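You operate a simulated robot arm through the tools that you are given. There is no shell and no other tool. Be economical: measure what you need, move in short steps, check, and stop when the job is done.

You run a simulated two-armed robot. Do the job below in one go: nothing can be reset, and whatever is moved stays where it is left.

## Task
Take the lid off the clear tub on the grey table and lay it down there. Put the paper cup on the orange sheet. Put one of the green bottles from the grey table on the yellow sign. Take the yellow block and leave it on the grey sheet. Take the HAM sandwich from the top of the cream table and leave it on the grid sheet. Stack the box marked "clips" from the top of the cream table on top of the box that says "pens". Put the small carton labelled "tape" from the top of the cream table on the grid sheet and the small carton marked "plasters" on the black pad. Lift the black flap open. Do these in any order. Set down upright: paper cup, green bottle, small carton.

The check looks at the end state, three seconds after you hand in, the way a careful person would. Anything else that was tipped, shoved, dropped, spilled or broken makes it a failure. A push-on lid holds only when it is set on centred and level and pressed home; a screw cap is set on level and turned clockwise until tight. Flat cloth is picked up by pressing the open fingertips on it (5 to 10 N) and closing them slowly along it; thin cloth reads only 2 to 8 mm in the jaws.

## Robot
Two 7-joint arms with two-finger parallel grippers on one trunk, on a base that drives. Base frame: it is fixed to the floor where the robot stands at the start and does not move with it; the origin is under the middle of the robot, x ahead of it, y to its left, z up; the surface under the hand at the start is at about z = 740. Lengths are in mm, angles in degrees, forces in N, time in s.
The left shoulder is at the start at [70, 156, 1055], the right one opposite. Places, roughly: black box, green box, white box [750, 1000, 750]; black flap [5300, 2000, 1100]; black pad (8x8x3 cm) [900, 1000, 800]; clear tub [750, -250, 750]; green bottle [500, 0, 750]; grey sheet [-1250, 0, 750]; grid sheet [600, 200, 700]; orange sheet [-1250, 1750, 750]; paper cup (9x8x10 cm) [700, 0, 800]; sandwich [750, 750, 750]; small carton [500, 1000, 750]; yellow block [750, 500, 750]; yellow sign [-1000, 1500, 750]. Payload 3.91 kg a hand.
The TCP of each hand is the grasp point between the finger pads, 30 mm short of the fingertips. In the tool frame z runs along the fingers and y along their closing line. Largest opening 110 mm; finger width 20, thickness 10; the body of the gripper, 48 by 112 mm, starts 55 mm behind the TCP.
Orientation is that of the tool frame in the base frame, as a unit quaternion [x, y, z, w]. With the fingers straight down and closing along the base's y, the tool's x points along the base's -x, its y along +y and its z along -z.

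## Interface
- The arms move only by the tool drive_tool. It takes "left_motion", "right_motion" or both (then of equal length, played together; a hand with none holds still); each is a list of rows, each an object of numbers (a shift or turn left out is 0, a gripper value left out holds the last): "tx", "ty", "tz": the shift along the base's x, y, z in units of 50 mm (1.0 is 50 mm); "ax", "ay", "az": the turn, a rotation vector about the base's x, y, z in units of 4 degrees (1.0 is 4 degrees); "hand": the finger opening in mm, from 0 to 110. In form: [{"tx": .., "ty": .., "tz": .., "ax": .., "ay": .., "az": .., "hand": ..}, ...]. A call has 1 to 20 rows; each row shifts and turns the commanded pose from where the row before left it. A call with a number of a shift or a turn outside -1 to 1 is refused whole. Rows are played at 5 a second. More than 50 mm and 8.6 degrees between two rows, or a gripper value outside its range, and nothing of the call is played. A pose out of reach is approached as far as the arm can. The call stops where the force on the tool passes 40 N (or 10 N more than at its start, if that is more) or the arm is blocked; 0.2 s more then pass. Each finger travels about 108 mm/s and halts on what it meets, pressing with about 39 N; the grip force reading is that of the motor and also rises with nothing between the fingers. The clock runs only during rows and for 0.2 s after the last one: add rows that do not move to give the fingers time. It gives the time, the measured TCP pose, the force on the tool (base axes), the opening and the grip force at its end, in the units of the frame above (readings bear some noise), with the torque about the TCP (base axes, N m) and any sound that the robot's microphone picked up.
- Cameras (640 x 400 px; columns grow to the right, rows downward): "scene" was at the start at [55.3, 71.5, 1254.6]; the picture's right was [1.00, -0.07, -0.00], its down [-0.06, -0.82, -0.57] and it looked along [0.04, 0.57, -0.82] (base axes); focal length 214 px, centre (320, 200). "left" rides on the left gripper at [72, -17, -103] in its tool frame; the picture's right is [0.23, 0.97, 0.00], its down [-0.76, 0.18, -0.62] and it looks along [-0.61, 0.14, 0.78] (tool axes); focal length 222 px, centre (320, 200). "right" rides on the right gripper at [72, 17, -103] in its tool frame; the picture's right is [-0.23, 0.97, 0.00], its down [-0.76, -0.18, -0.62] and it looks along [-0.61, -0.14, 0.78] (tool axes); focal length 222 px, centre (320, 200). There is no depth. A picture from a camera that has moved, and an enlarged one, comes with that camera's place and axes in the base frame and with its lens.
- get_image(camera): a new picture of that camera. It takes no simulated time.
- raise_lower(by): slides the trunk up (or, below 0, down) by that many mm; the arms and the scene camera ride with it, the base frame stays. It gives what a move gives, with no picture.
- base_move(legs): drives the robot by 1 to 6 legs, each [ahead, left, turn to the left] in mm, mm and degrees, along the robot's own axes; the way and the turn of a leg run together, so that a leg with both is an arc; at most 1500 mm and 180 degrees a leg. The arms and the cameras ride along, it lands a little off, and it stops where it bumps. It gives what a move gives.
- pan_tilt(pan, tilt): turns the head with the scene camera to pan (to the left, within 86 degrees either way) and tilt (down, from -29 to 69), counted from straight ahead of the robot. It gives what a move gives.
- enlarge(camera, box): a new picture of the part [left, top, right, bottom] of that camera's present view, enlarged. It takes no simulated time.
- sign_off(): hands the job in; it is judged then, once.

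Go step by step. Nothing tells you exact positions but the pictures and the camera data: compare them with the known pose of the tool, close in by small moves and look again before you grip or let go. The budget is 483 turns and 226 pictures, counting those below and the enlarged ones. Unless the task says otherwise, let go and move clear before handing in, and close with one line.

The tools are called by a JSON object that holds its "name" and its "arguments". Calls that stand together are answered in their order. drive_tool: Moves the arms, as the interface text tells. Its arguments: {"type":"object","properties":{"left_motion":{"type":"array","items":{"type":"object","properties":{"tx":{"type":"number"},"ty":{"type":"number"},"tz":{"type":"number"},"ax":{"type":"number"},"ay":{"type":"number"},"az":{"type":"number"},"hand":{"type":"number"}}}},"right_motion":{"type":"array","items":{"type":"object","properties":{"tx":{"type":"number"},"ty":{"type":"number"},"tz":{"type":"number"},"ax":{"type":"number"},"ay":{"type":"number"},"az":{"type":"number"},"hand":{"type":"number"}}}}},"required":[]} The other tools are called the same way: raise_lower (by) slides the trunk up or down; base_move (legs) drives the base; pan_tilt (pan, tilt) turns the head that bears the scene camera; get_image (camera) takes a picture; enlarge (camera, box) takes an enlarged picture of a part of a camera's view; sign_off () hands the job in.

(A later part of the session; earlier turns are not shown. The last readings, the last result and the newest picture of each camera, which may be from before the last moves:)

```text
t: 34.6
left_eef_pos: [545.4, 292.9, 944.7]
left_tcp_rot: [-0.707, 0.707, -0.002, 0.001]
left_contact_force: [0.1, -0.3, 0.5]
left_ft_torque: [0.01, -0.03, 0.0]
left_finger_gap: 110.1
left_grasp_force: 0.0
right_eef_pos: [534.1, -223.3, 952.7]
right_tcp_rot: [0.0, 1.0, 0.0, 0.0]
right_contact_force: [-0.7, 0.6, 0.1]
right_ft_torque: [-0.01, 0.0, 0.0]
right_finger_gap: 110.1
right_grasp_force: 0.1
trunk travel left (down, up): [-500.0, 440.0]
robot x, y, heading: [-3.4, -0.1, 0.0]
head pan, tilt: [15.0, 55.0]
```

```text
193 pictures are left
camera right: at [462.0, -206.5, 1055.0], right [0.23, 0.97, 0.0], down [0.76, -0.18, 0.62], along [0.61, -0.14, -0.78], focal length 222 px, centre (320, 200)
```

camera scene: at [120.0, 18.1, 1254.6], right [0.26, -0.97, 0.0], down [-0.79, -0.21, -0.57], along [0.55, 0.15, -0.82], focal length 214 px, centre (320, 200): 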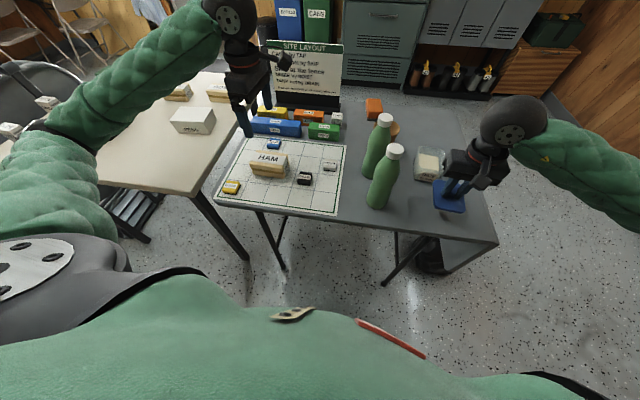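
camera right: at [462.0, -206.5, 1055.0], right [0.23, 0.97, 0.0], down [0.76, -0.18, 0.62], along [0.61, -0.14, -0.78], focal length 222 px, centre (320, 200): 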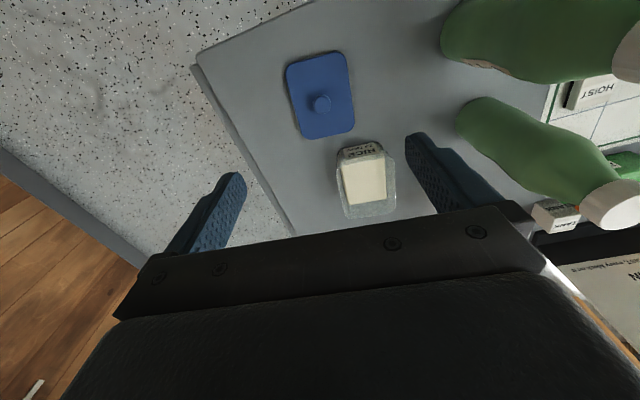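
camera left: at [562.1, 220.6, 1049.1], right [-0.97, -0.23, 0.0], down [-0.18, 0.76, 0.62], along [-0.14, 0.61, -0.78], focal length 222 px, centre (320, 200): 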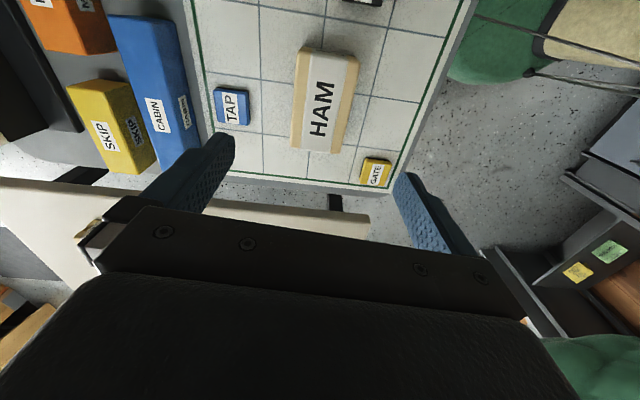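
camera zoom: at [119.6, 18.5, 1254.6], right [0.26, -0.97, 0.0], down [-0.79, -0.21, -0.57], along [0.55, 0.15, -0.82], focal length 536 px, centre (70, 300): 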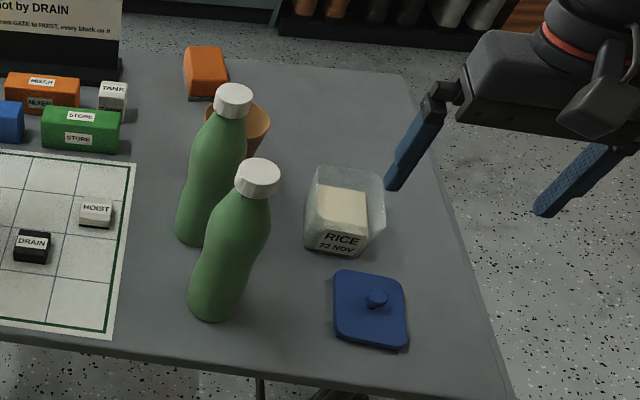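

Lid lies flat, tub intact. Now the left hand goes above the yellow SKIP block (~(795,388)) to look.

{"name": "drive_tool", "arguments": {"left_motion": [{"tx": 0.9, "ty": 0.35}, {"tx": 0.9, "ty": 0.35}, {"tx": 0.9, "ty": 0.35}, {"tx": 0.9, "ty": 0.35}, {"tx": 0.9, "ty": 0.35}, {"tx": 0.4, "ty": 0.2}, {}]}}

{"name": "get_image", "arguments": {"camera": "left"}}

{"name": "enlarge", "arguments": {"camera": "scene", "box": [220, 40, 360, 140]}}

```text
t: 36.2
left_eef_pos: [790.6, 390.7, 947.6]
left_tcp_rot: [0.708, -0.707, 0.002, -0.002]
left_contact_force: [-0.7, 0.2, -1.1]
left_ft_torque: [-0.02, 0.0, 0.01]
left_finger_gap: 109.6
left_grasp_force: 0.1
right_eef_pos: [534.0, -222.7, 952.0]
right_tcp_rot: [0.0, 1.0, 0.0, 0.0]
right_contact_force: [0.0, 0.1, -0.5]
right_ft_torque: [0.02, 0.0, 0.01]
right_finger_gap: 110.3
right_grasp_force: 0.0
trunk travel left (down, up): [-500.0, 440.0]
robot x, y, heading: [-1.5, 1.1, -0.1]
head pan, tilt: [15.0, 55.0]
```

```text
192 pictures are left
camera left: at [807.6, 317.9, 1051.1], right [-0.97, -0.23, 0.0], down [-0.18, 0.76, 0.62], along [-0.14, 0.61, -0.78], focal length 222 px, centre (320, 200)
```

left: 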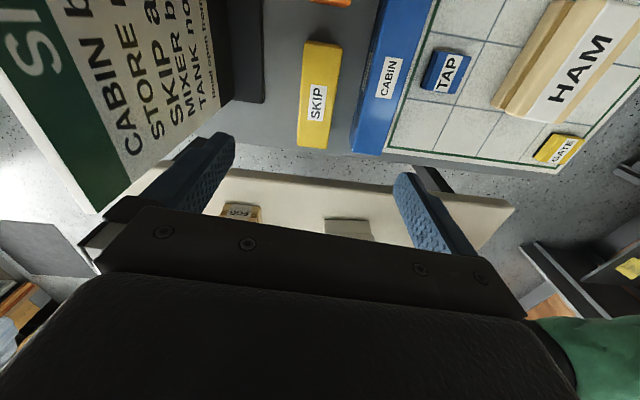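

```text
4.00 times, centred on (290, 90) of scene
camera zoom: at [119.8, 18.0, 1254.7], right [0.26, -0.97, 0.0], down [-0.79, -0.21, -0.57], along [0.55, 0.15, -0.82], focal length 858 px, centre (440, 640)
```

zoom: 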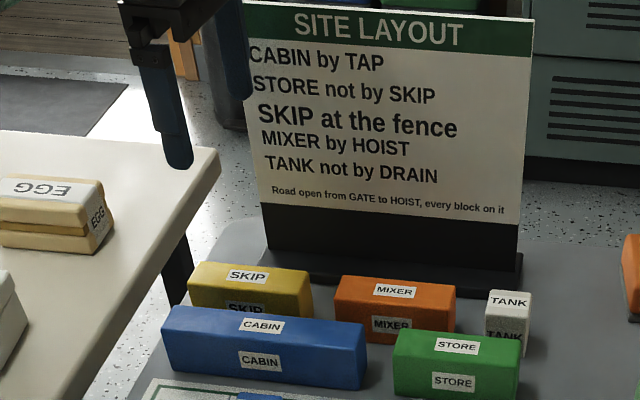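

SKIP is at about (796,387), long along y, with ~35–45 mm free on both sides. Narrow the fingers to 66 and descend partway, then check.

{"name": "drive_tool", "arguments": {"left_motion": [{"tx": 0.1, "ty": -0.05, "hand": 66}, {"tz": -1}, {"tz": -1}, {}]}}

{"name": "get_image", "arguments": {"camera": "left"}}

{"name": "enlarge", "arguments": {"camera": "scene", "box": [220, 40, 360, 140]}}

```text
t: 37.2
left_eef_pos: [793.1, 389.0, 847.8]
left_tcp_rot: [-0.707, 0.707, -0.002, 0.002]
left_contact_force: [0.1, -0.1, -0.2]
left_ft_torque: [-0.02, 0.0, 0.01]
left_finger_gap: 65.9
left_grasp_force: 0.1
right_eef_pos: [533.7, -222.7, 951.7]
right_tcp_rot: [0.0, 1.0, 0.0, 0.0]
right_contact_force: [0.7, -0.7, -0.7]
right_ft_torque: [0.0, -0.01, -0.03]
right_finger_gap: 109.9
right_grasp_force: 0.0
trunk travel left (down, up): [-500.0, 440.0]
robot x, y, heading: [1.3, -2.6, -0.2]
head pan, tilt: [15.0, 55.0]
```

```text
190 pictures are left
camera left: at [809.9, 316.1, 952.4], right [-0.97, -0.23, -0.01], down [-0.18, 0.76, 0.62], along [-0.14, 0.61, -0.78], focal length 222 px, centre (320, 200)
```

left: 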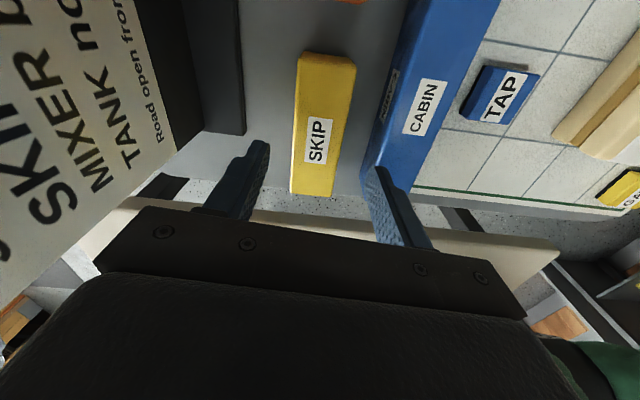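

```text
4.00 times, centred on (290, 90) of scene
camera zoom: at [119.7, 17.9, 1254.7], right [0.26, -0.97, 0.0], down [-0.79, -0.21, -0.57], along [0.55, 0.15, -0.82], focal length 858 px, centre (440, 640)
```

zoom: 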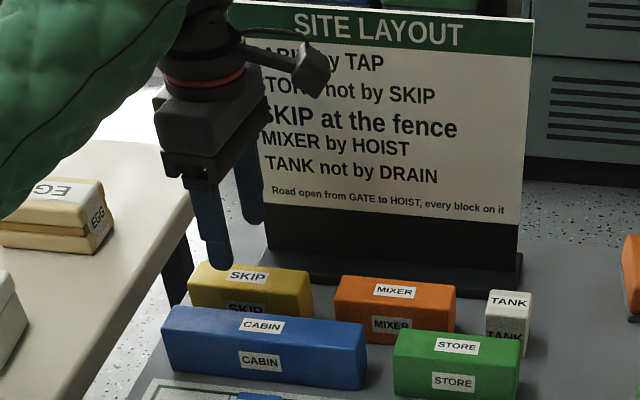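

{"name": "drive_tool", "arguments": {"left_motion": [{"az": 0.8, "tz": -0.5}, {"az": 0.7, "tz": -0.5}, {"tz": -0.3}, {"tz": -0.14}, {}]}}

{"name": "get_image", "arguments": {"camera": "left"}}

```text
t: 38.3
left_eef_pos: [763.7, 403.8, 787.3]
left_tcp_rot: [0.754, -0.657, 0.004, -0.008]
left_contact_force: [10.5, -15.4, 58.7]
left_ft_torque: [-0.51, 2.5, 0.69]
left_finger_gap: 60.6
left_grasp_force: 0.0
right_eef_pos: [523.7, -216.0, 954.0]
right_tcp_rot: [-0.015, 1.0, 0.005, 0.005]
right_contact_force: [-0.5, -0.2, 0.3]
right_ft_torque: [0.04, 0.01, 0.01]
right_finger_gap: 110.0
right_grasp_force: 0.1
trunk travel left (down, up): [-500.0, 440.0]
robot x, y, heading: [-12.2, -2.1, 1.6]
head pan, tilt: [15.0, 55.0]
stopped in row 5 (left hand): the force on the tool passed its limit at 52 N (the readings are from after the stop); the commanded pose is now the measured one
```

```text
188 pictures are left
camera left: at [790.0, 333.6, 890.6], right [-0.93, -0.36, -0.02], down [-0.29, 0.73, 0.62], along [-0.21, 0.59, -0.78], focal length 222 px, centre (320, 200)
```

left: 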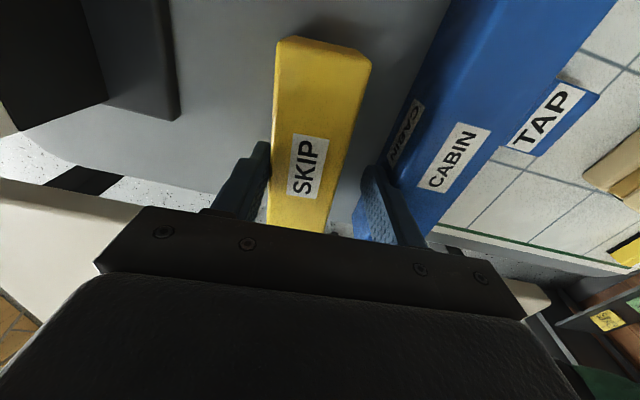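

The hand met something (probably the CABIN block's edge) and was pushed aside. Back up and look.

{"name": "drive_tool", "arguments": {"left_motion": [{"tz": 0.3}, {"tz": 0.7}, {"tz": 1}, {"tz": 1}, {}]}}

{"name": "get_image", "arguments": {"camera": "left"}}

{"name": "enlarge", "arguments": {"camera": "scene", "box": [200, 40, 360, 220]}}

```text
t: 39.5
left_eef_pos: [788.8, 392.9, 924.9]
left_tcp_rot: [0.747, -0.665, 0.001, -0.001]
left_contact_force: [0.3, -0.4, -0.3]
left_ft_torque: [-0.02, 0.01, 0.02]
left_finger_gap: 65.8
left_grasp_force: 0.0
right_eef_pos: [535.1, -219.7, 951.3]
right_tcp_rot: [-0.004, 1.0, -0.001, 0.0]
right_contact_force: [-0.7, 0.5, -0.5]
right_ft_torque: [-0.03, 0.0, -0.02]
right_finger_gap: 109.8
right_grasp_force: 0.1
trunk travel left (down, up): [-500.0, 440.0]
robot x, y, heading: [-0.8, -3.4, 0.3]
head pan, tilt: [15.0, 55.0]
```

```text
187 pictures are left
camera left: at [813.8, 322.8, 1028.1], right [-0.94, -0.34, 0.0], down [-0.27, 0.74, 0.62], along [-0.21, 0.59, -0.78], focal length 222 px, centre (320, 200)
```

left: 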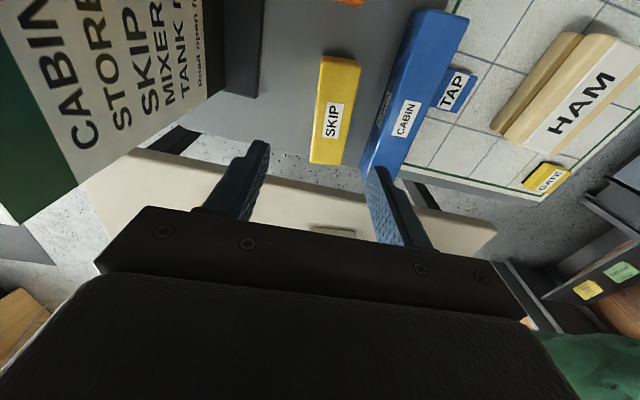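

```text
2.22 times, centred on (280, 130) of scene
camera zoom: at [118.4, 18.1, 1254.4], right [0.27, -0.96, 0.0], down [-0.79, -0.22, -0.57], along [0.55, 0.15, -0.82], focal length 477 px, centre (409, 356)
```

zoom: 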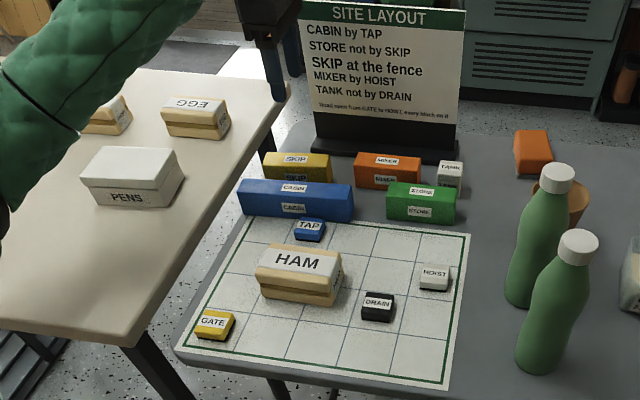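

CABIN got nudged about (-20,+18) mm toward the sheet and SKIP by ~18 mm; nothing tipped. I'll take SKIP away first, then set CABIN back. Align the hand over SKIP and look closely.

{"name": "drive_tool", "arguments": {"left_motion": [{"az": 1, "tx": -0.28, "tz": -0.3, "hand": 58}, {"az": 0.9}, {}]}}

{"name": "enlarge", "arguments": {"camera": "left", "box": [200, 0, 520, 200]}}

```text
t: 40.3
left_eef_pos: [773.9, 394.0, 908.6]
left_tcp_rot: [0.789, -0.614, 0.001, -0.001]
left_contact_force: [-0.3, 0.6, -1.0]
left_ft_torque: [0.03, 0.01, 0.01]
left_finger_gap: 58.2
left_grasp_force: 0.1
right_eef_pos: [535.4, -218.3, 952.5]
right_tcp_rot: [-0.004, 1.0, 0.001, 0.0]
right_contact_force: [0.2, -0.4, -0.4]
right_ft_torque: [0.02, -0.01, 0.02]
right_finger_gap: 109.8
right_grasp_force: 0.1
trunk travel left (down, up): [-500.0, 440.0]
robot x, y, heading: [-4.0, 1.1, 0.4]
head pan, tilt: [15.0, 55.0]
```

```text
2.00 times, centred on (360, 100) of left
camera zoom: at [808.9, 327.9, 1012.5], right [-0.89, -0.46, 0.0], down [-0.36, 0.69, 0.62], along [-0.29, 0.55, -0.78], focal length 444 px, centre (240, 400)
```

zoom: 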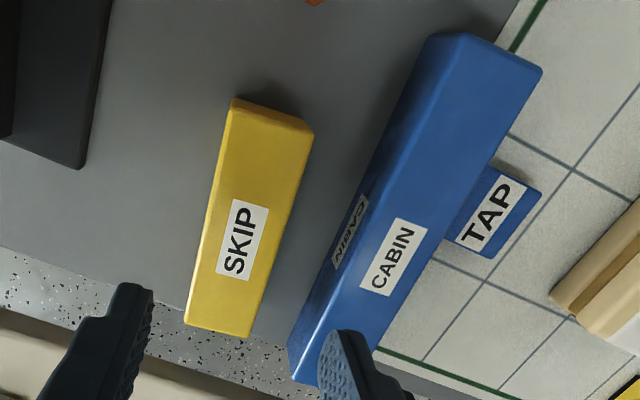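

Gap between SKIP and CABIN is now ~40 mm, so a 62 mm opening centred on (771,397) clears. Descend in small steps.

{"name": "drive_tool", "arguments": {"left_motion": [{"az": -0.4, "tx": -0.06, "ty": 0.06, "tz": -0.8, "hand": 62}, {"tz": -0.8}, {}]}}

{"name": "get_image", "arguments": {"camera": "left"}}

```text
t: 41.1
left_eef_pos: [771.5, 396.5, 829.4]
left_tcp_rot: [0.781, -0.625, 0.001, -0.001]
left_contact_force: [-1.1, 0.1, 0.2]
left_ft_torque: [0.01, 0.02, -0.01]
left_finger_gap: 61.8
left_grasp_force: 0.1
right_eef_pos: [534.6, -220.0, 953.1]
right_tcp_rot: [-0.003, 1.0, 0.0, 0.0]
right_contact_force: [0.3, -0.1, 0.2]
right_ft_torque: [0.0, 0.0, 0.01]
right_finger_gap: 110.0
right_grasp_force: 0.1
trunk travel left (down, up): [-500.0, 440.0]
robot x, y, heading: [0.9, 0.3, 0.6]
head pan, tilt: [15.0, 55.0]
```

```text
184 pictures are left
camera left: at [804.0, 329.9, 932.3], right [-0.9, -0.44, 0.0], down [-0.34, 0.7, 0.62], along [-0.27, 0.56, -0.78], focal length 222 px, centre (320, 200)
```

left: 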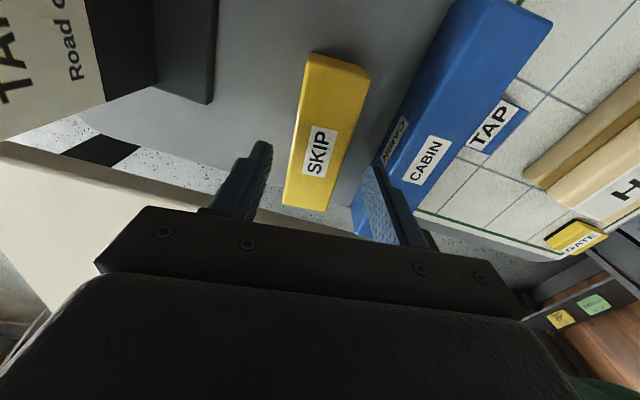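

{"name": "drive_tool", "arguments": {"left_motion": [{"tz": -0.3}, {"tz": -0.3}, {"tz": -0.2}, {"tz": -0.2}, {}]}}

{"name": "get_image", "arguments": {"camera": "left"}}

```text
t: 42.3
left_eef_pos: [752.8, 402.8, 791.2]
left_tcp_rot: [0.785, -0.62, 0.002, -0.007]
left_contact_force: [-0.4, 0.9, 0.2]
left_ft_torque: [-0.02, -0.01, -0.02]
left_finger_gap: 62.1
left_grasp_force: 0.1
right_eef_pos: [524.1, -216.4, 957.3]
right_tcp_rot: [-0.01, 1.0, 0.005, 0.006]
right_contact_force: [0.1, 1.1, -0.2]
right_ft_torque: [0.01, 0.03, -0.04]
right_finger_gap: 109.9
right_grasp_force: 0.1
trunk travel left (down, up): [-500.0, 440.0]
robot x, y, heading: [-8.1, 1.4, 1.2]
head pan, tilt: [15.0, 55.0]
```

```text
183 pictures are left
camera left: at [785.8, 336.0, 893.8], right [-0.89, -0.45, -0.02], down [-0.36, 0.69, 0.62], along [-0.27, 0.56, -0.78], focal length 222 px, centre (320, 200)
```

left: 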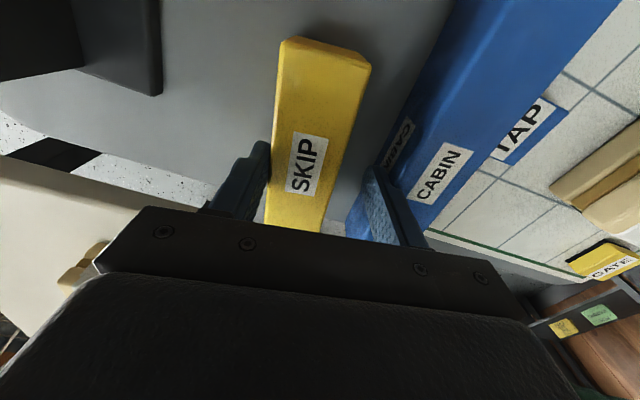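

The tool feels no force yet the robot itself is pushed back – the left arm itself is touching something. Look before going on.

{"name": "get_image", "arguments": {"camera": "scene"}}

{"name": "drive_tool", "arguments": {"left_motion": [{"tz": 0.5}, {"tz": 0.5}, {}]}}

{"name": "pan_tilt", "arguments": {"pan": 45, "tilt": 45}}

{"name": "get_image", "arguments": {"camera": "scene"}}

```text
182 pictures are left
camera scene: at [101.0, 13.0, 1256.8], right [0.28, -0.96, -0.01], down [-0.78, -0.22, -0.58], along [0.56, 0.17, -0.81], focal length 214 px, centre (320, 200)
```

scene: 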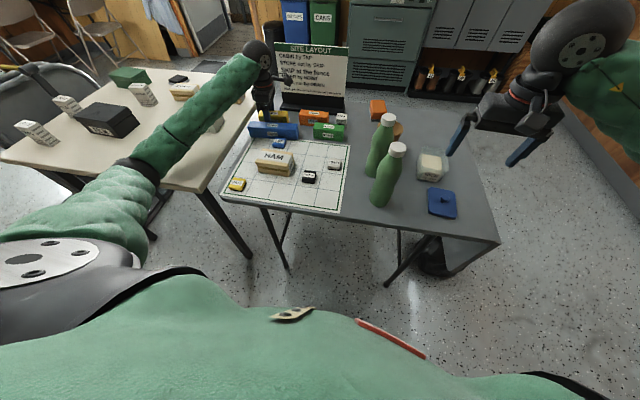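

```text
t: 43.1
left_eef_pos: [773.3, 390.7, 829.7]
left_tcp_rot: [0.78, -0.626, 0.002, -0.002]
left_contact_force: [-0.3, 0.0, 0.3]
left_ft_torque: [-0.03, 0.03, -0.02]
left_finger_gap: 62.0
left_grasp_force: 0.1
right_eef_pos: [534.1, -224.1, 952.9]
right_tcp_rot: [-0.001, 1.0, -0.001, 0.002]
right_contact_force: [0.5, -0.6, 0.7]
right_ft_torque: [0.03, -0.03, -0.01]
right_finger_gap: 109.9
right_grasp_force: 0.0
trunk travel left (down, up): [-500.0, 440.0]
robot x, y, heading: [2.9, -2.1, 0.0]
head pan, tilt: [15.0, 55.0]
```

```text
t: 44.1
left_eef_pos: [767.7, 396.2, 828.1]
left_tcp_rot: [0.781, -0.625, 0.001, -0.001]
left_contact_force: [-1.2, -0.2, -0.1]
left_ft_torque: [0.0, -0.01, 0.02]
left_finger_gap: 62.3
left_grasp_force: 0.1
right_eef_pos: [534.4, -219.4, 951.9]
right_tcp_rot: [-0.003, 1.0, 0.0, 0.0]
right_contact_force: [0.4, -0.9, 0.4]
right_ft_torque: [-0.01, -0.02, 0.01]
right_finger_gap: 110.0
right_grasp_force: 0.1
trunk travel left (down, up): [-500.0, 440.0]
robot x, y, heading: [0.1, 1.1, 0.5]
head pan, tilt: [45.0, 45.0]
```

```text
181 pictures are left
camera scene: at [105.3, 57.4, 1268.0], right [0.71, -0.7, 0.0], down [-0.5, -0.5, -0.71], along [0.5, 0.5, -0.71], focal length 214 px, centre (320, 200)
```

scene: 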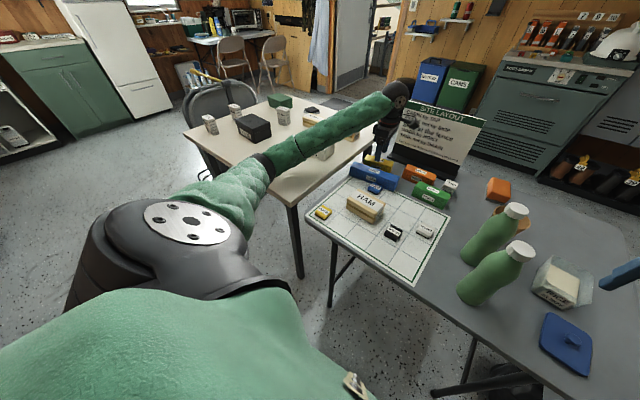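

The left forearm/elbow presses on the cream table's corner when the hand goes low. I raise the trunk 250 mm so the arm comes from above, then check the cream table.

{"name": "raise_lower", "arguments": {"by": 250}}

{"name": "get_image", "arguments": {"camera": "scene"}}

{"name": "get_image", "arguments": {"camera": "left"}}

```text
t: 46.6
left_eef_pos: [768.3, 397.7, 1078.6]
left_tcp_rot: [0.781, -0.624, 0.001, -0.001]
left_contact_force: [0.1, -0.8, -0.2]
left_ft_torque: [-0.01, 0.0, 0.01]
left_finger_gap: 62.2
left_grasp_force: 0.0
right_eef_pos: [534.3, -219.0, 1202.1]
right_tcp_rot: [-0.004, 1.0, 0.0, 0.0]
right_contact_force: [-0.5, 0.4, -0.4]
right_ft_torque: [-0.02, 0.01, 0.04]
right_finger_gap: 109.9
right_grasp_force: 0.1
trunk travel left (down, up): [-750.0, 190.0]
robot x, y, heading: [-2.8, 0.9, 0.4]
head pan, tilt: [45.0, 45.0]
```

```text
180 pictures are left
camera scene: at [105.6, 57.3, 1518.0], right [0.71, -0.7, 0.0], down [-0.5, -0.5, -0.71], along [0.5, 0.5, -0.71], focal length 214 px, centre (320, 200)
```

scene: 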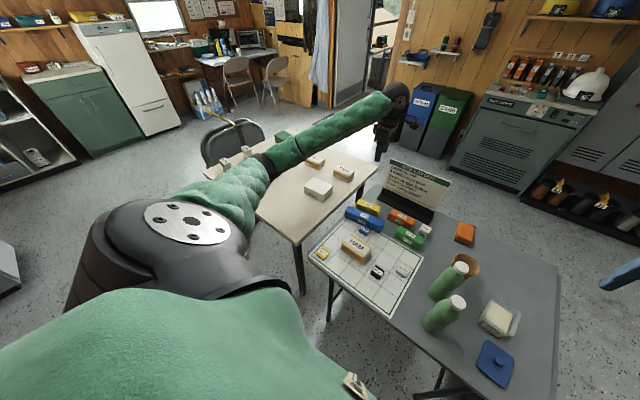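

```text
179 pictures are left
camera left: at [802.2, 330.3, 1181.6], right [-0.9, -0.44, 0.0], down [-0.34, 0.7, 0.62], along [-0.27, 0.56, -0.78], focal length 222 px, centre (320, 200)
```

left: 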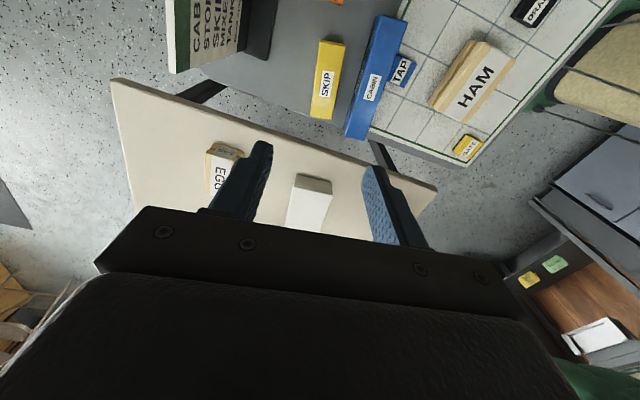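

PENS and the cream table are where they were. Descend over SKIP again.

{"name": "drive_tool", "arguments": {"left_motion": [{"tz": -1}, {"tz": -1}, {"tz": -1}, {"tz": -1}, {"tz": -0.6}, {}]}}

{"name": "get_image", "arguments": {"camera": "scene"}}

{"name": "get_image", "arguments": {"camera": "left"}}

```text
t: 48.0
left_eef_pos: [766.4, 395.6, 846.8]
left_tcp_rot: [0.781, -0.625, 0.001, -0.001]
left_contact_force: [0.2, 0.2, 0.4]
left_ft_torque: [0.0, 0.0, -0.02]
left_finger_gap: 61.9
left_grasp_force: 0.0
right_eef_pos: [534.4, -219.0, 1202.7]
right_tcp_rot: [-0.003, 1.0, 0.0, 0.0]
right_contact_force: [-0.1, 0.1, 0.5]
right_ft_torque: [0.02, 0.02, 0.06]
right_finger_gap: 109.9
right_grasp_force: 0.2
trunk travel left (down, up): [-750.0, 190.0]
robot x, y, heading: [-2.1, 0.3, 0.6]
head pan, tilt: [45.0, 45.0]
```

```text
178 pictures are left
camera scene: at [105.2, 57.4, 1518.1], right [0.71, -0.7, 0.0], down [-0.5, -0.5, -0.71], along [0.5, 0.5, -0.71], focal length 214 px, centre (320, 200)
```

scene: 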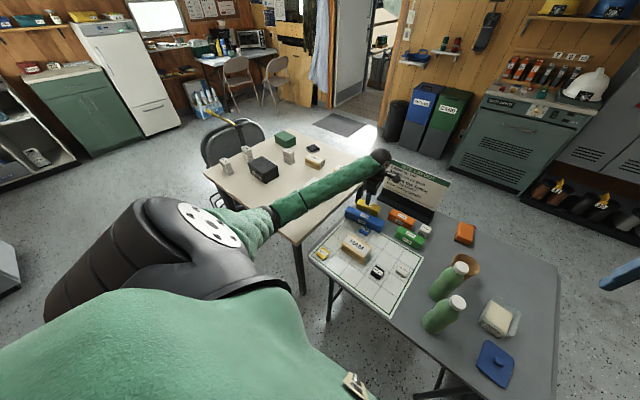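

```text
177 pictures are left
camera left: at [800.0, 329.4, 950.1], right [-0.9, -0.44, 0.0], down [-0.34, 0.7, 0.62], along [-0.27, 0.56, -0.78], focal length 222 px, centre (320, 200)
```

left: 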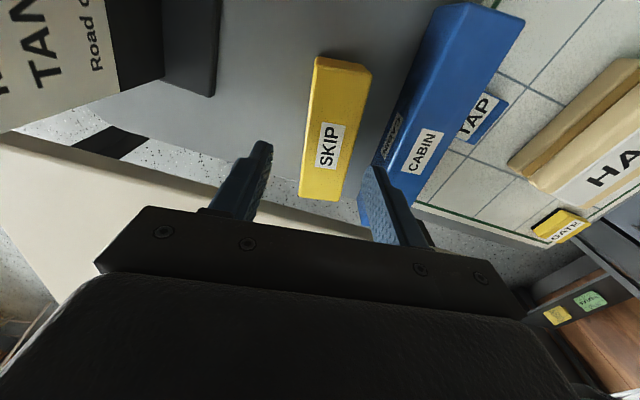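

SKIP now sits at ~(760,397), turned ~16°. Adjust and lower stepwise, watching the robot's own pose.

{"name": "drive_tool", "arguments": {"left_motion": [{"az": 0.9, "tx": -0.12, "tz": -0.3}, {"tz": -0.4}, {}]}}

{"name": "get_image", "arguments": {"camera": "left"}}

```text
t: 48.9
left_eef_pos: [759.9, 397.8, 813.0]
left_tcp_rot: [0.8, -0.6, 0.0, -0.001]
left_contact_force: [-0.7, 0.3, 0.7]
left_ft_torque: [-0.01, -0.03, -0.01]
left_finger_gap: 62.2
left_grasp_force: 0.1
right_eef_pos: [534.9, -218.5, 1202.2]
right_tcp_rot: [-0.004, 1.0, -0.001, 0.0]
right_contact_force: [0.2, -0.4, 0.0]
right_ft_torque: [0.0, 0.01, 0.01]
right_finger_gap: 110.1
right_grasp_force: 0.0
trunk travel left (down, up): [-750.0, 190.0]
robot x, y, heading: [-4.1, 3.3, 0.1]
head pan, tilt: [45.0, 45.0]
```

```text
176 pictures are left
camera left: at [798.0, 332.8, 916.9], right [-0.87, -0.49, 0.0], down [-0.39, 0.68, 0.62], along [-0.3, 0.54, -0.78], focal length 222 px, centre (320, 200)
```

left: 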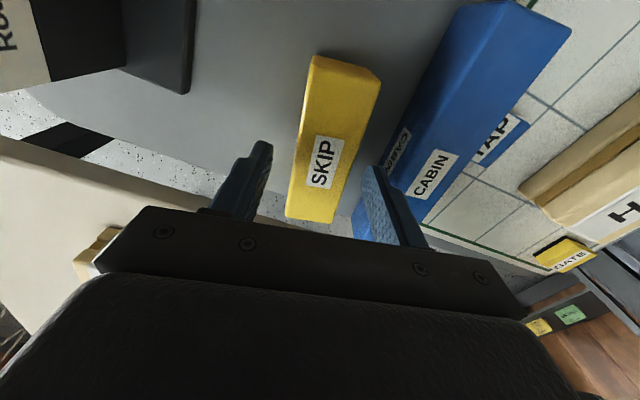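

{"name": "drive_tool", "arguments": {"left_motion": [{"tz": -0.3}, {"tz": -0.2}, {"tz": -0.2}, {}]}}

{"name": "get_image", "arguments": {"camera": "left"}}

```text
t: 49.9
left_eef_pos: [761.2, 398.6, 778.8]
left_tcp_rot: [0.8, -0.6, 0.002, -0.001]
left_contact_force: [-0.9, -0.5, -0.1]
left_ft_torque: [-0.04, -0.02, -0.02]
left_finger_gap: 62.0
left_grasp_force: 0.0
right_eef_pos: [535.1, -219.7, 1202.5]
right_tcp_rot: [-0.003, 1.0, 0.001, -0.001]
right_contact_force: [0.2, 0.1, 0.0]
right_ft_torque: [0.01, -0.01, -0.01]
right_finger_gap: 110.1
right_grasp_force: 0.0
trunk travel left (down, up): [-750.0, 190.0]
robot x, y, heading: [-2.0, 1.0, 0.3]
head pan, tilt: [45.0, 45.0]
```

```text
175 pictures are left
camera left: at [798.7, 333.7, 881.6], right [-0.87, -0.49, 0.0], down [-0.39, 0.68, 0.62], along [-0.3, 0.54, -0.78], focal length 222 px, centre (320, 200)
```

left: 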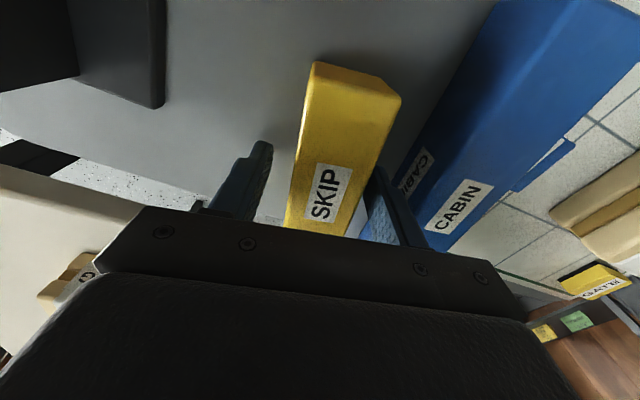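

{"name": "drive_tool", "arguments": {"left_motion": [{"az": 0.6}, {"hand": 45}, {"hand": 30}, {"hand": 30}, {}]}}

{"name": "drive_tool", "arguments": {"left_motion": [{"tz": 0.3}, {"tz": 0.7}, {"tz": 1}, {"tz": 1}, {}]}}

{"name": "get_image", "arguments": {"camera": "left"}}

```text
t: 51.0
left_eef_pos: [762.8, 397.9, 778.0]
left_tcp_rot: [0.813, -0.583, 0.001, -0.002]
left_contact_force: [-1.1, 1.3, 2.7]
left_ft_torque: [-0.08, 0.04, -0.09]
left_finger_gap: 39.4
left_grasp_force: 39.2
right_eef_pos: [534.1, -218.0, 1201.5]
right_tcp_rot: [-0.004, 1.0, -0.001, 0.0]
right_contact_force: [0.2, 0.2, 0.2]
right_ft_torque: [-0.04, 0.02, 0.0]
right_finger_gap: 110.2
right_grasp_force: 0.1
trunk travel left (down, up): [-750.0, 190.0]
robot x, y, heading: [-3.3, -1.2, 0.5]
head pan, tilt: [45.0, 45.0]
```

```text
t: 52.2
left_eef_pos: [762.8, 397.6, 926.9]
left_tcp_rot: [0.813, -0.583, -0.001, -0.001]
left_contact_force: [0.3, -0.4, -1.6]
left_ft_torque: [-0.01, 0.0, -0.02]
left_finger_gap: 39.6
left_grasp_force: 39.3
right_eef_pos: [534.8, -219.4, 1202.8]
right_tcp_rot: [-0.004, 1.0, 0.0, 0.0]
right_contact_force: [0.0, 0.1, -0.2]
right_ft_torque: [-0.01, 0.0, -0.02]
right_finger_gap: 110.4
right_grasp_force: 0.0
trunk travel left (down, up): [-750.0, 190.0]
robot x, y, heading: [-0.7, -3.9, 0.3]
head pan, tilt: [45.0, 45.0]
```

```text
174 pictures are left
camera left: at [802.0, 334.1, 1031.7], right [-0.85, -0.53, 0.0], down [-0.41, 0.66, 0.62], along [-0.33, 0.53, -0.78], focal length 222 px, centre (320, 200)
```

left: 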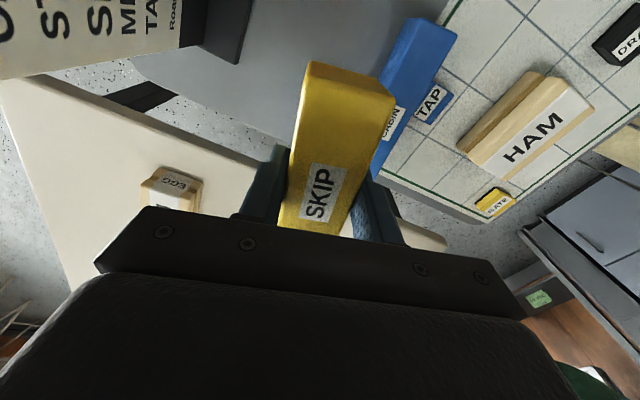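

SKIP is held. Retreat the left hand over the cream side (high), and look at CABIN with the head.

{"name": "drive_tool", "arguments": {"left_motion": [{"tz": 1}, {"tz": 1}, {"tx": -0.8, "ty": 0.5}, {"tx": -0.8, "ty": 0.5}, {"tx": -0.8, "ty": 0.5}, {"tx": -0.8, "ty": 0.5}, {"tx": -0.8, "ty": 0.5}, {"tx": -0.8, "ty": 0.5}, {}]}}

{"name": "pan_tilt", "arguments": {"pan": 20, "tilt": 60}}

{"name": "get_image", "arguments": {"camera": "scene"}}

{"name": "enlarge", "arguments": {"camera": "scene", "box": [220, 60, 380, 160]}}

```text
t: 54.2
left_eef_pos: [523.0, 546.8, 1030.0]
left_tcp_rot: [0.812, -0.583, 0.001, -0.001]
left_contact_force: [-0.1, -0.1, -1.9]
left_ft_torque: [-0.01, -0.01, -0.01]
left_finger_gap: 39.7
left_grasp_force: 39.4
right_eef_pos: [536.2, -219.2, 1203.0]
right_tcp_rot: [-0.003, 1.0, 0.0, -0.001]
right_contact_force: [1.3, -0.5, 0.0]
right_ft_torque: [0.01, 0.04, 0.02]
right_finger_gap: 110.1
right_grasp_force: 0.0
trunk travel left (down, up): [-750.0, 190.0]
robot x, y, heading: [-1.6, -3.3, 0.7]
head pan, tilt: [45.0, 45.0]
```

```text
t: 55.1
left_eef_pos: [522.6, 548.6, 1029.1]
left_tcp_rot: [0.813, -0.583, 0.001, -0.002]
left_contact_force: [1.2, -0.6, -1.6]
left_ft_torque: [-0.01, 0.01, 0.01]
left_finger_gap: 39.6
left_grasp_force: 39.1
right_eef_pos: [534.4, -219.0, 1202.5]
right_tcp_rot: [-0.004, 1.0, -0.001, 0.0]
right_contact_force: [1.1, 0.1, -0.1]
right_ft_torque: [0.02, -0.01, 0.0]
right_finger_gap: 110.1
right_grasp_force: 0.0
trunk travel left (down, up): [-750.0, 190.0]
robot x, y, heading: [-0.2, -1.0, 0.6]
head pan, tilt: [20.0, 60.0]
```

```text
173 pictures are left
camera scene: at [110.7, 23.0, 1498.7], right [0.35, -0.94, 0.0], down [-0.81, -0.3, -0.5], along [0.47, 0.18, -0.87], focal length 214 px, centre (320, 200)
```

scene: 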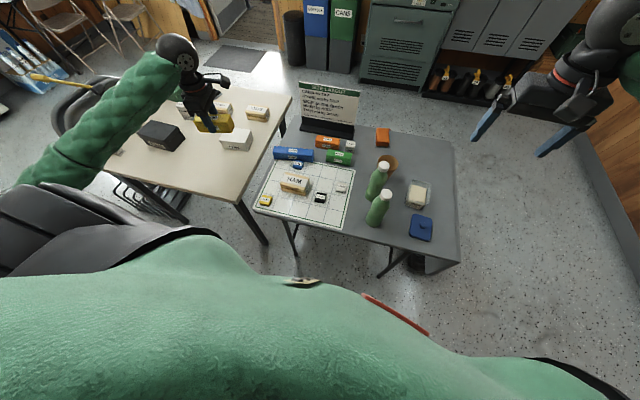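

```text
4.00 times, centred on (300, 110) of scene
camera zoom: at [110.7, 23.0, 1498.7], right [0.35, -0.94, 0.0], down [-0.81, -0.3, -0.5], along [0.47, 0.18, -0.87], focal length 858 px, centre (400, 560)
```

zoom: 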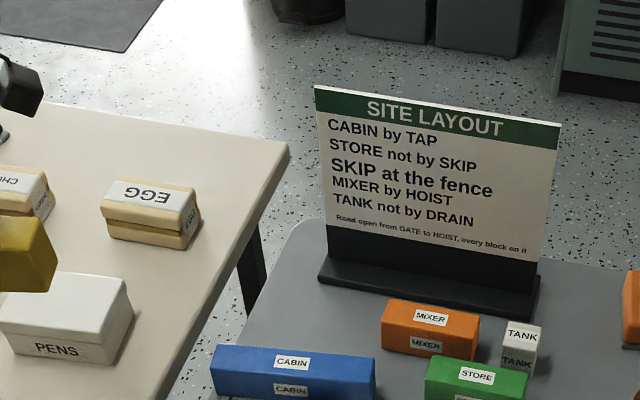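

{"name": "enlarge", "arguments": {"camera": "scene", "box": [240, 120, 380, 220]}}

```text
4.00 times, centred on (310, 170) of scene
camera zoom: at [110.7, 23.0, 1498.7], right [0.35, -0.94, 0.0], down [-0.81, -0.3, -0.5], along [0.47, 0.18, -0.87], focal length 858 px, centre (360, 320)
```

zoom: 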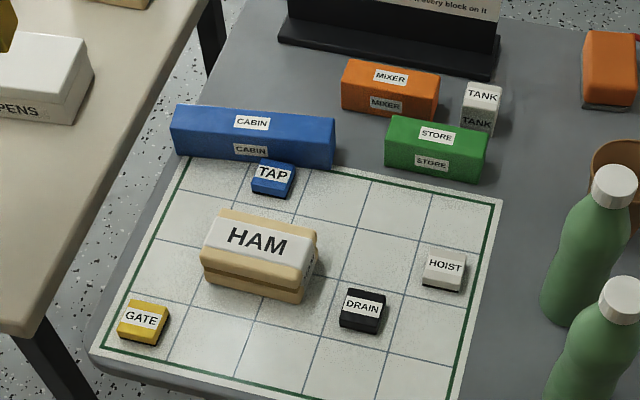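

CABIN now lies turned ~13° touching the sheet's edge; originally its front edge ran ≈(691,434)–(712,250). I'll bring the right hand over (turning 103°) to set it back, moving the left hand further aside.

{"name": "drive_tool", "arguments": {"right_motion": [{"az": 1, "ty": 0.6}, {"az": 1, "ty": 0.6}, {"az": 1, "ty": 0.6}, {"az": 1, "ty": 0.6}, {"az": 1, "ty": 0.6}, {"az": 1, "ty": 0.6}, {"az": 1, "ty": 0.6}, {"az": 1, "ty": 0.6}, {"az": 1, "ty": 0.6}, {"az": 1, "ty": 0.6}, {"az": 1, "ty": 0.6}, {"az": 1, "ty": 0.6}, {"az": 1, "ty": 0.6, "tx": 0.4}, {"az": 1, "ty": 0.6, "tx": 0.4}, {"az": 1, "ty": 0.6, "tx": 0.4}, {"az": 1, "ty": 0.6, "tx": 0.4}, {"az": 1, "ty": 0.6, "tx": 0.4}, {"az": 1, "ty": 0.6, "tx": 0.4}, {"az": 1, "ty": 0.6, "tx": 0.4}, {"az": 1, "ty": 0.6, "tx": 0.2}], "left_motion": [{"ty": 0.8}, {"ty": 0.8}, {"ty": 0.8}, {}, {}, {}, {}, {}, {}, {}, {}, {}, {}, {}, {}, {}, {}, {}, {}, {}]}}

{"name": "drive_tool", "arguments": {"right_motion": [{"az": 1, "tz": -0.8, "hand": 80}, {"az": 1, "tz": -0.8}, {"az": 1, "tz": -0.8}, {"az": 1, "tz": -0.8}, {"az": 1, "tz": -0.6}, {"az": 0.85, "tz": -0.4}, {}]}}

{"name": "get_image", "arguments": {"camera": "right"}}

{"name": "get_image", "arguments": {"camera": "scene"}}

```text
t: 59.3
left_eef_pos: [523.2, 668.5, 1029.0]
left_tcp_rot: [0.812, -0.583, 0.0, -0.001]
left_contact_force: [0.0, -0.2, -0.8]
left_ft_torque: [0.03, 0.01, -0.01]
left_finger_gap: 39.7
left_grasp_force: 39.0
right_eef_pos: [677.6, 360.5, 1203.8]
right_tcp_rot: [-0.628, 0.778, 0.0, 0.0]
right_contact_force: [1.2, 0.0, -0.5]
right_ft_torque: [0.03, -0.01, -0.01]
right_finger_gap: 109.9
right_grasp_force: 0.1
right hand out of reach, approached as far as the arm can: row 20
trunk travel left (down, up): [-750.0, 190.0]
robot x, y, heading: [-1.2, -2.4, 0.3]
head pan, tilt: [20.0, 60.0]
```

```text
t: 60.9
left_eef_pos: [524.3, 667.0, 1028.4]
left_tcp_rot: [0.813, -0.583, 0.001, -0.002]
left_contact_force: [-0.2, 0.7, -0.8]
left_ft_torque: [0.03, 0.03, -0.02]
left_finger_gap: 39.7
left_grasp_force: 38.9
right_eef_pos: [678.9, 360.9, 1202.8]
right_tcp_rot: [-0.628, 0.778, 0.0, 0.0]
right_contact_force: [0.8, 0.2, 0.5]
right_ft_torque: [0.0, 0.01, 0.0]
right_finger_gap: 80.0
right_grasp_force: 0.0
right hand out of reach, approached as far as the arm can: row 1, 2, 3, 4, 5, 6
trunk travel left (down, up): [-750.0, 190.0]
robot x, y, heading: [-0.9, -1.5, 0.3]
head pan, tilt: [20.0, 60.0]
```

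```text
170 pictures are left
camera right: at [646.0, 292.6, 1305.2], right [-0.9, 0.43, 0.0], down [0.34, 0.71, 0.62], along [0.27, 0.56, -0.78], focal length 222 px, centre (320, 200)
```

right: 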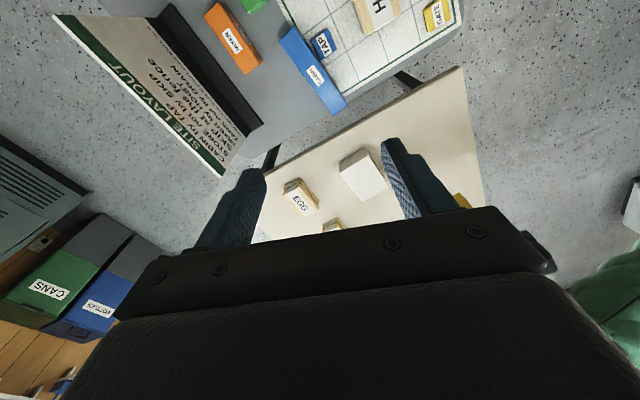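

```text
169 pictures are left
camera scene: at [110.8, 23.2, 1498.6], right [0.35, -0.94, 0.0], down [-0.81, -0.3, -0.5], along [0.47, 0.17, -0.87], focal length 214 px, centre (320, 200)
```

scene: 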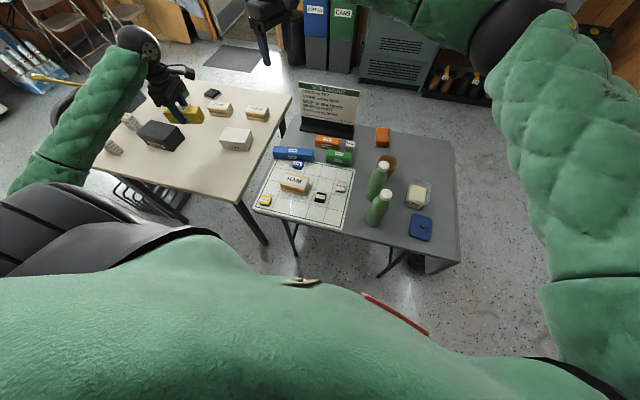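

The right wrist can't turn that far here. I'll deliver SKIP and a bottle first, then reset CABIN with the left hand. Turn the right wrist back.

{"name": "drive_tool", "arguments": {"right_motion": [{"az": -1}, {"az": -1}, {"az": -1}, {"az": -1}, {"az": -1}, {"az": -1}, {}]}}

```text
t: 62.5
left_eef_pos: [524.9, 667.6, 1027.8]
left_tcp_rot: [0.812, -0.583, 0.001, -0.001]
left_contact_force: [-0.1, 0.5, -1.7]
left_ft_torque: [-0.02, -0.01, 0.0]
left_finger_gap: 39.7
left_grasp_force: 38.2
right_eef_pos: [678.6, 360.0, 1201.5]
right_tcp_rot: [-0.451, 0.892, -0.001, 0.0]
right_contact_force: [0.5, 0.7, 0.9]
right_ft_torque: [-0.04, -0.01, 0.01]
right_finger_gap: 79.9
right_grasp_force: 0.1
trunk travel left (down, up): [-750.0, 190.0]
robot x, y, heading: [-2.7, -1.8, 0.4]
head pan, tilt: [20.0, 60.0]
```

{"name": "drive_tool", "arguments": {"right_motion": [{"az": -1, "ty": -0.55, "tx": -0.15}, {"az": -1, "ty": -0.55, "tx": -0.15}, {"az": -1, "ty": -0.55, "tx": -0.15}, {"az": -1, "ty": -0.55, "tx": -0.15}, {"az": -1, "ty": -0.55, "tx": -0.15}, {"az": -1, "ty": -0.55, "tx": -0.15}, {"az": -1, "ty": -0.55, "tx": -0.15}, {"az": -1, "ty": -0.55, "tx": -0.15}, {"az": -1, "ty": -0.55, "tx": -0.15}, {"az": -1, "ty": -0.55, "tx": -0.15}, {"az": -1, "ty": -0.55, "tx": -0.15}, {"az": -1, "ty": -0.55, "tx": -0.15}, {"az": -1, "ty": -0.55, "tx": -0.15}, {"az": -0.4, "ty": -0.3, "tx": -0.15, "hand": 100}, {}]}}

{"name": "get_image", "arguments": {"camera": "right"}}

{"name": "enlarge", "arguments": {"camera": "scene", "box": [320, 120, 480, 240]}}

```text
t: 65.7
left_eef_pos: [522.9, 667.3, 1029.4]
left_tcp_rot: [0.813, -0.583, 0.001, 0.0]
left_contact_force: [0.2, 0.3, -0.8]
left_ft_torque: [0.02, 0.02, -0.04]
left_finger_gap: 39.6
left_grasp_force: 38.4
right_eef_pos: [574.4, -12.3, 1202.0]
right_tcp_rot: [-0.001, 1.0, 0.0, 0.0]
right_contact_force: [-0.1, 0.1, -0.5]
right_ft_torque: [0.0, 0.0, -0.01]
right_finger_gap: 100.1
right_grasp_force: 0.0
trunk travel left (down, up): [-750.0, 190.0]
robot x, y, heading: [1.4, 1.0, 0.6]
head pan, tilt: [20.0, 60.0]
```

```text
168 pictures are left
camera right: at [501.7, 3.4, 1303.3], right [0.23, 0.97, 0.0], down [0.76, -0.18, 0.62], along [0.61, -0.14, -0.78], focal length 222 px, centre (320, 200)
```

right: 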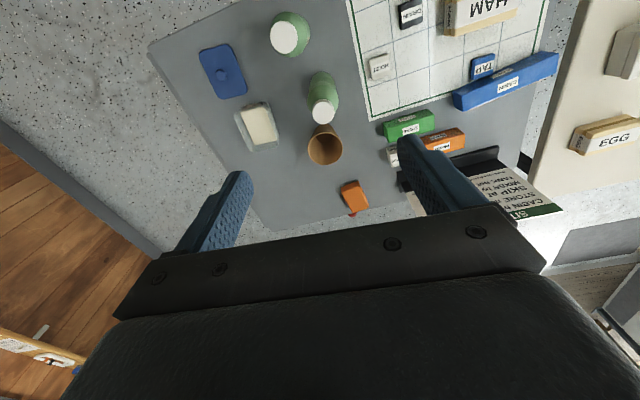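

```text
3.33 times, centred on (400, 180) of scene
camera zoom: at [111.0, 23.4, 1498.6], right [0.35, -0.94, 0.0], down [-0.81, -0.3, -0.5], along [0.47, 0.17, -0.87], focal length 715 px, centre (53, 267)
```

zoom: 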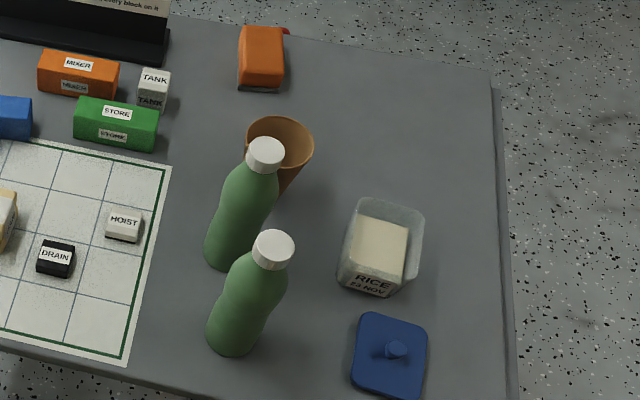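

Bottles triangulate to front (511,-45) and rear (612,-16), cap tops at z≈941. I take the front bottle by its cap: go above it and look.

{"name": "drive_tool", "arguments": {"right_motion": [{"tx": -0.63, "ty": -0.32, "hand": 80}, {"tx": -0.63, "ty": -0.32}, {"tz": -1}, {"tz": -1}, {"tz": -1}, {"tz": -0.6}, {}]}}

{"name": "get_image", "arguments": {"camera": "right"}}

{"name": "enlarge", "arguments": {"camera": "scene", "box": [320, 120, 480, 240]}}

```text
t: 67.3
left_eef_pos: [523.1, 667.7, 1029.0]
left_tcp_rot: [0.812, -0.583, 0.001, -0.002]
left_contact_force: [-0.1, 0.7, -1.7]
left_ft_torque: [0.0, -0.01, -0.01]
left_finger_gap: 39.7
left_grasp_force: 39.0
right_eef_pos: [511.7, -45.9, 1021.2]
right_tcp_rot: [-0.002, 1.0, 0.0, 0.0]
right_contact_force: [-0.3, -1.4, -0.2]
right_ft_torque: [-0.02, -0.03, -0.04]
right_finger_gap: 80.1
right_grasp_force: 0.1
trunk travel left (down, up): [-750.0, 190.0]
robot x, y, heading: [-0.4, -5.7, 0.2]
head pan, tilt: [20.0, 60.0]
```

```text
166 pictures are left
camera right: at [439.8, -29.5, 1123.2], right [0.22, 0.97, 0.0], down [0.76, -0.18, 0.62], along [0.61, -0.14, -0.78], focal length 222 px, centre (320, 200)
```

right: 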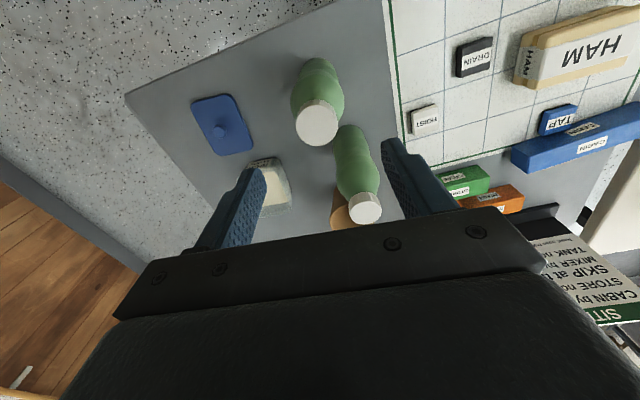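

```text
3.33 times, centred on (400, 180) of scene
camera zoom: at [110.4, 23.3, 1498.6], right [0.35, -0.94, 0.0], down [-0.81, -0.3, -0.5], along [0.47, 0.17, -0.87], focal length 715 px, centre (53, 267)
```

zoom: 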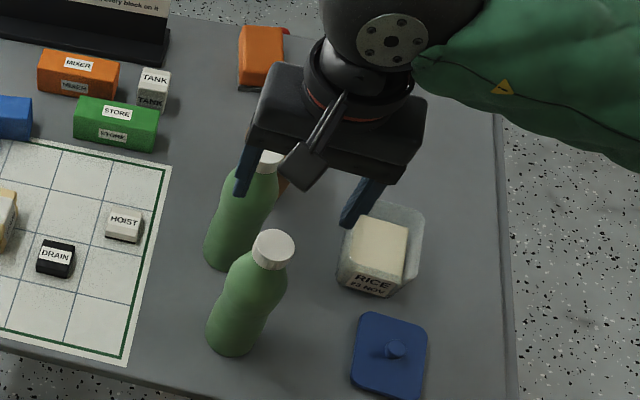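

{"name": "drive_tool", "arguments": {"right_motion": [{"tx": -0.16, "tz": -0.6, "hand": 60}, {"tz": -0.5}, {"tz": -0.4}, {}]}}

{"name": "get_image", "arguments": {"camera": "right"}}

{"name": "enlarge", "arguments": {"camera": "scene", "box": [340, 130, 460, 220]}}

```text
t: 68.3
left_eef_pos: [522.4, 667.8, 1029.4]
left_tcp_rot: [0.813, -0.583, 0.001, -0.002]
left_contact_force: [0.3, -0.6, -1.7]
left_ft_torque: [-0.01, 0.03, -0.01]
left_finger_gap: 39.4
left_grasp_force: 39.0
right_eef_pos: [502.2, -44.2, 947.0]
right_tcp_rot: [-0.001, 1.0, 0.0, 0.001]
right_contact_force: [1.3, -0.6, -0.2]
right_ft_torque: [0.01, 0.0, -0.05]
right_finger_gap: 60.0
right_grasp_force: 0.2
trunk travel left (down, up): [-750.0, 190.0]
robot x, y, heading: [-1.5, 1.1, 0.3]
head pan, tilt: [20.0, 60.0]
```

```text
164 pictures are left
camera right: at [429.8, -28.1, 1048.7], right [0.22, 0.97, 0.0], down [0.76, -0.18, 0.62], along [0.61, -0.14, -0.78], focal length 222 px, centre (320, 200)
```

right: 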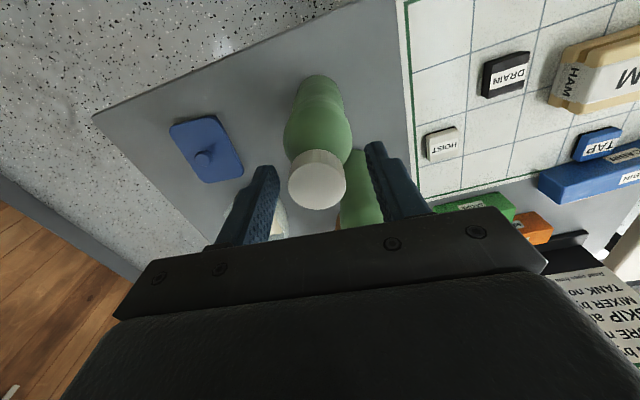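

```text
4.44 times, centred on (400, 175) of scene
camera zoom: at [110.6, 23.1, 1498.6], right [0.35, -0.94, 0.0], down [-0.81, -0.3, -0.5], along [0.47, 0.17, -0.87], focal length 953 px, centre (-36, 311)
```

zoom: 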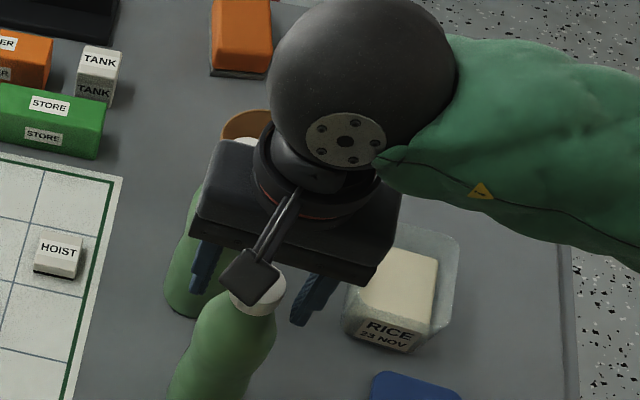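

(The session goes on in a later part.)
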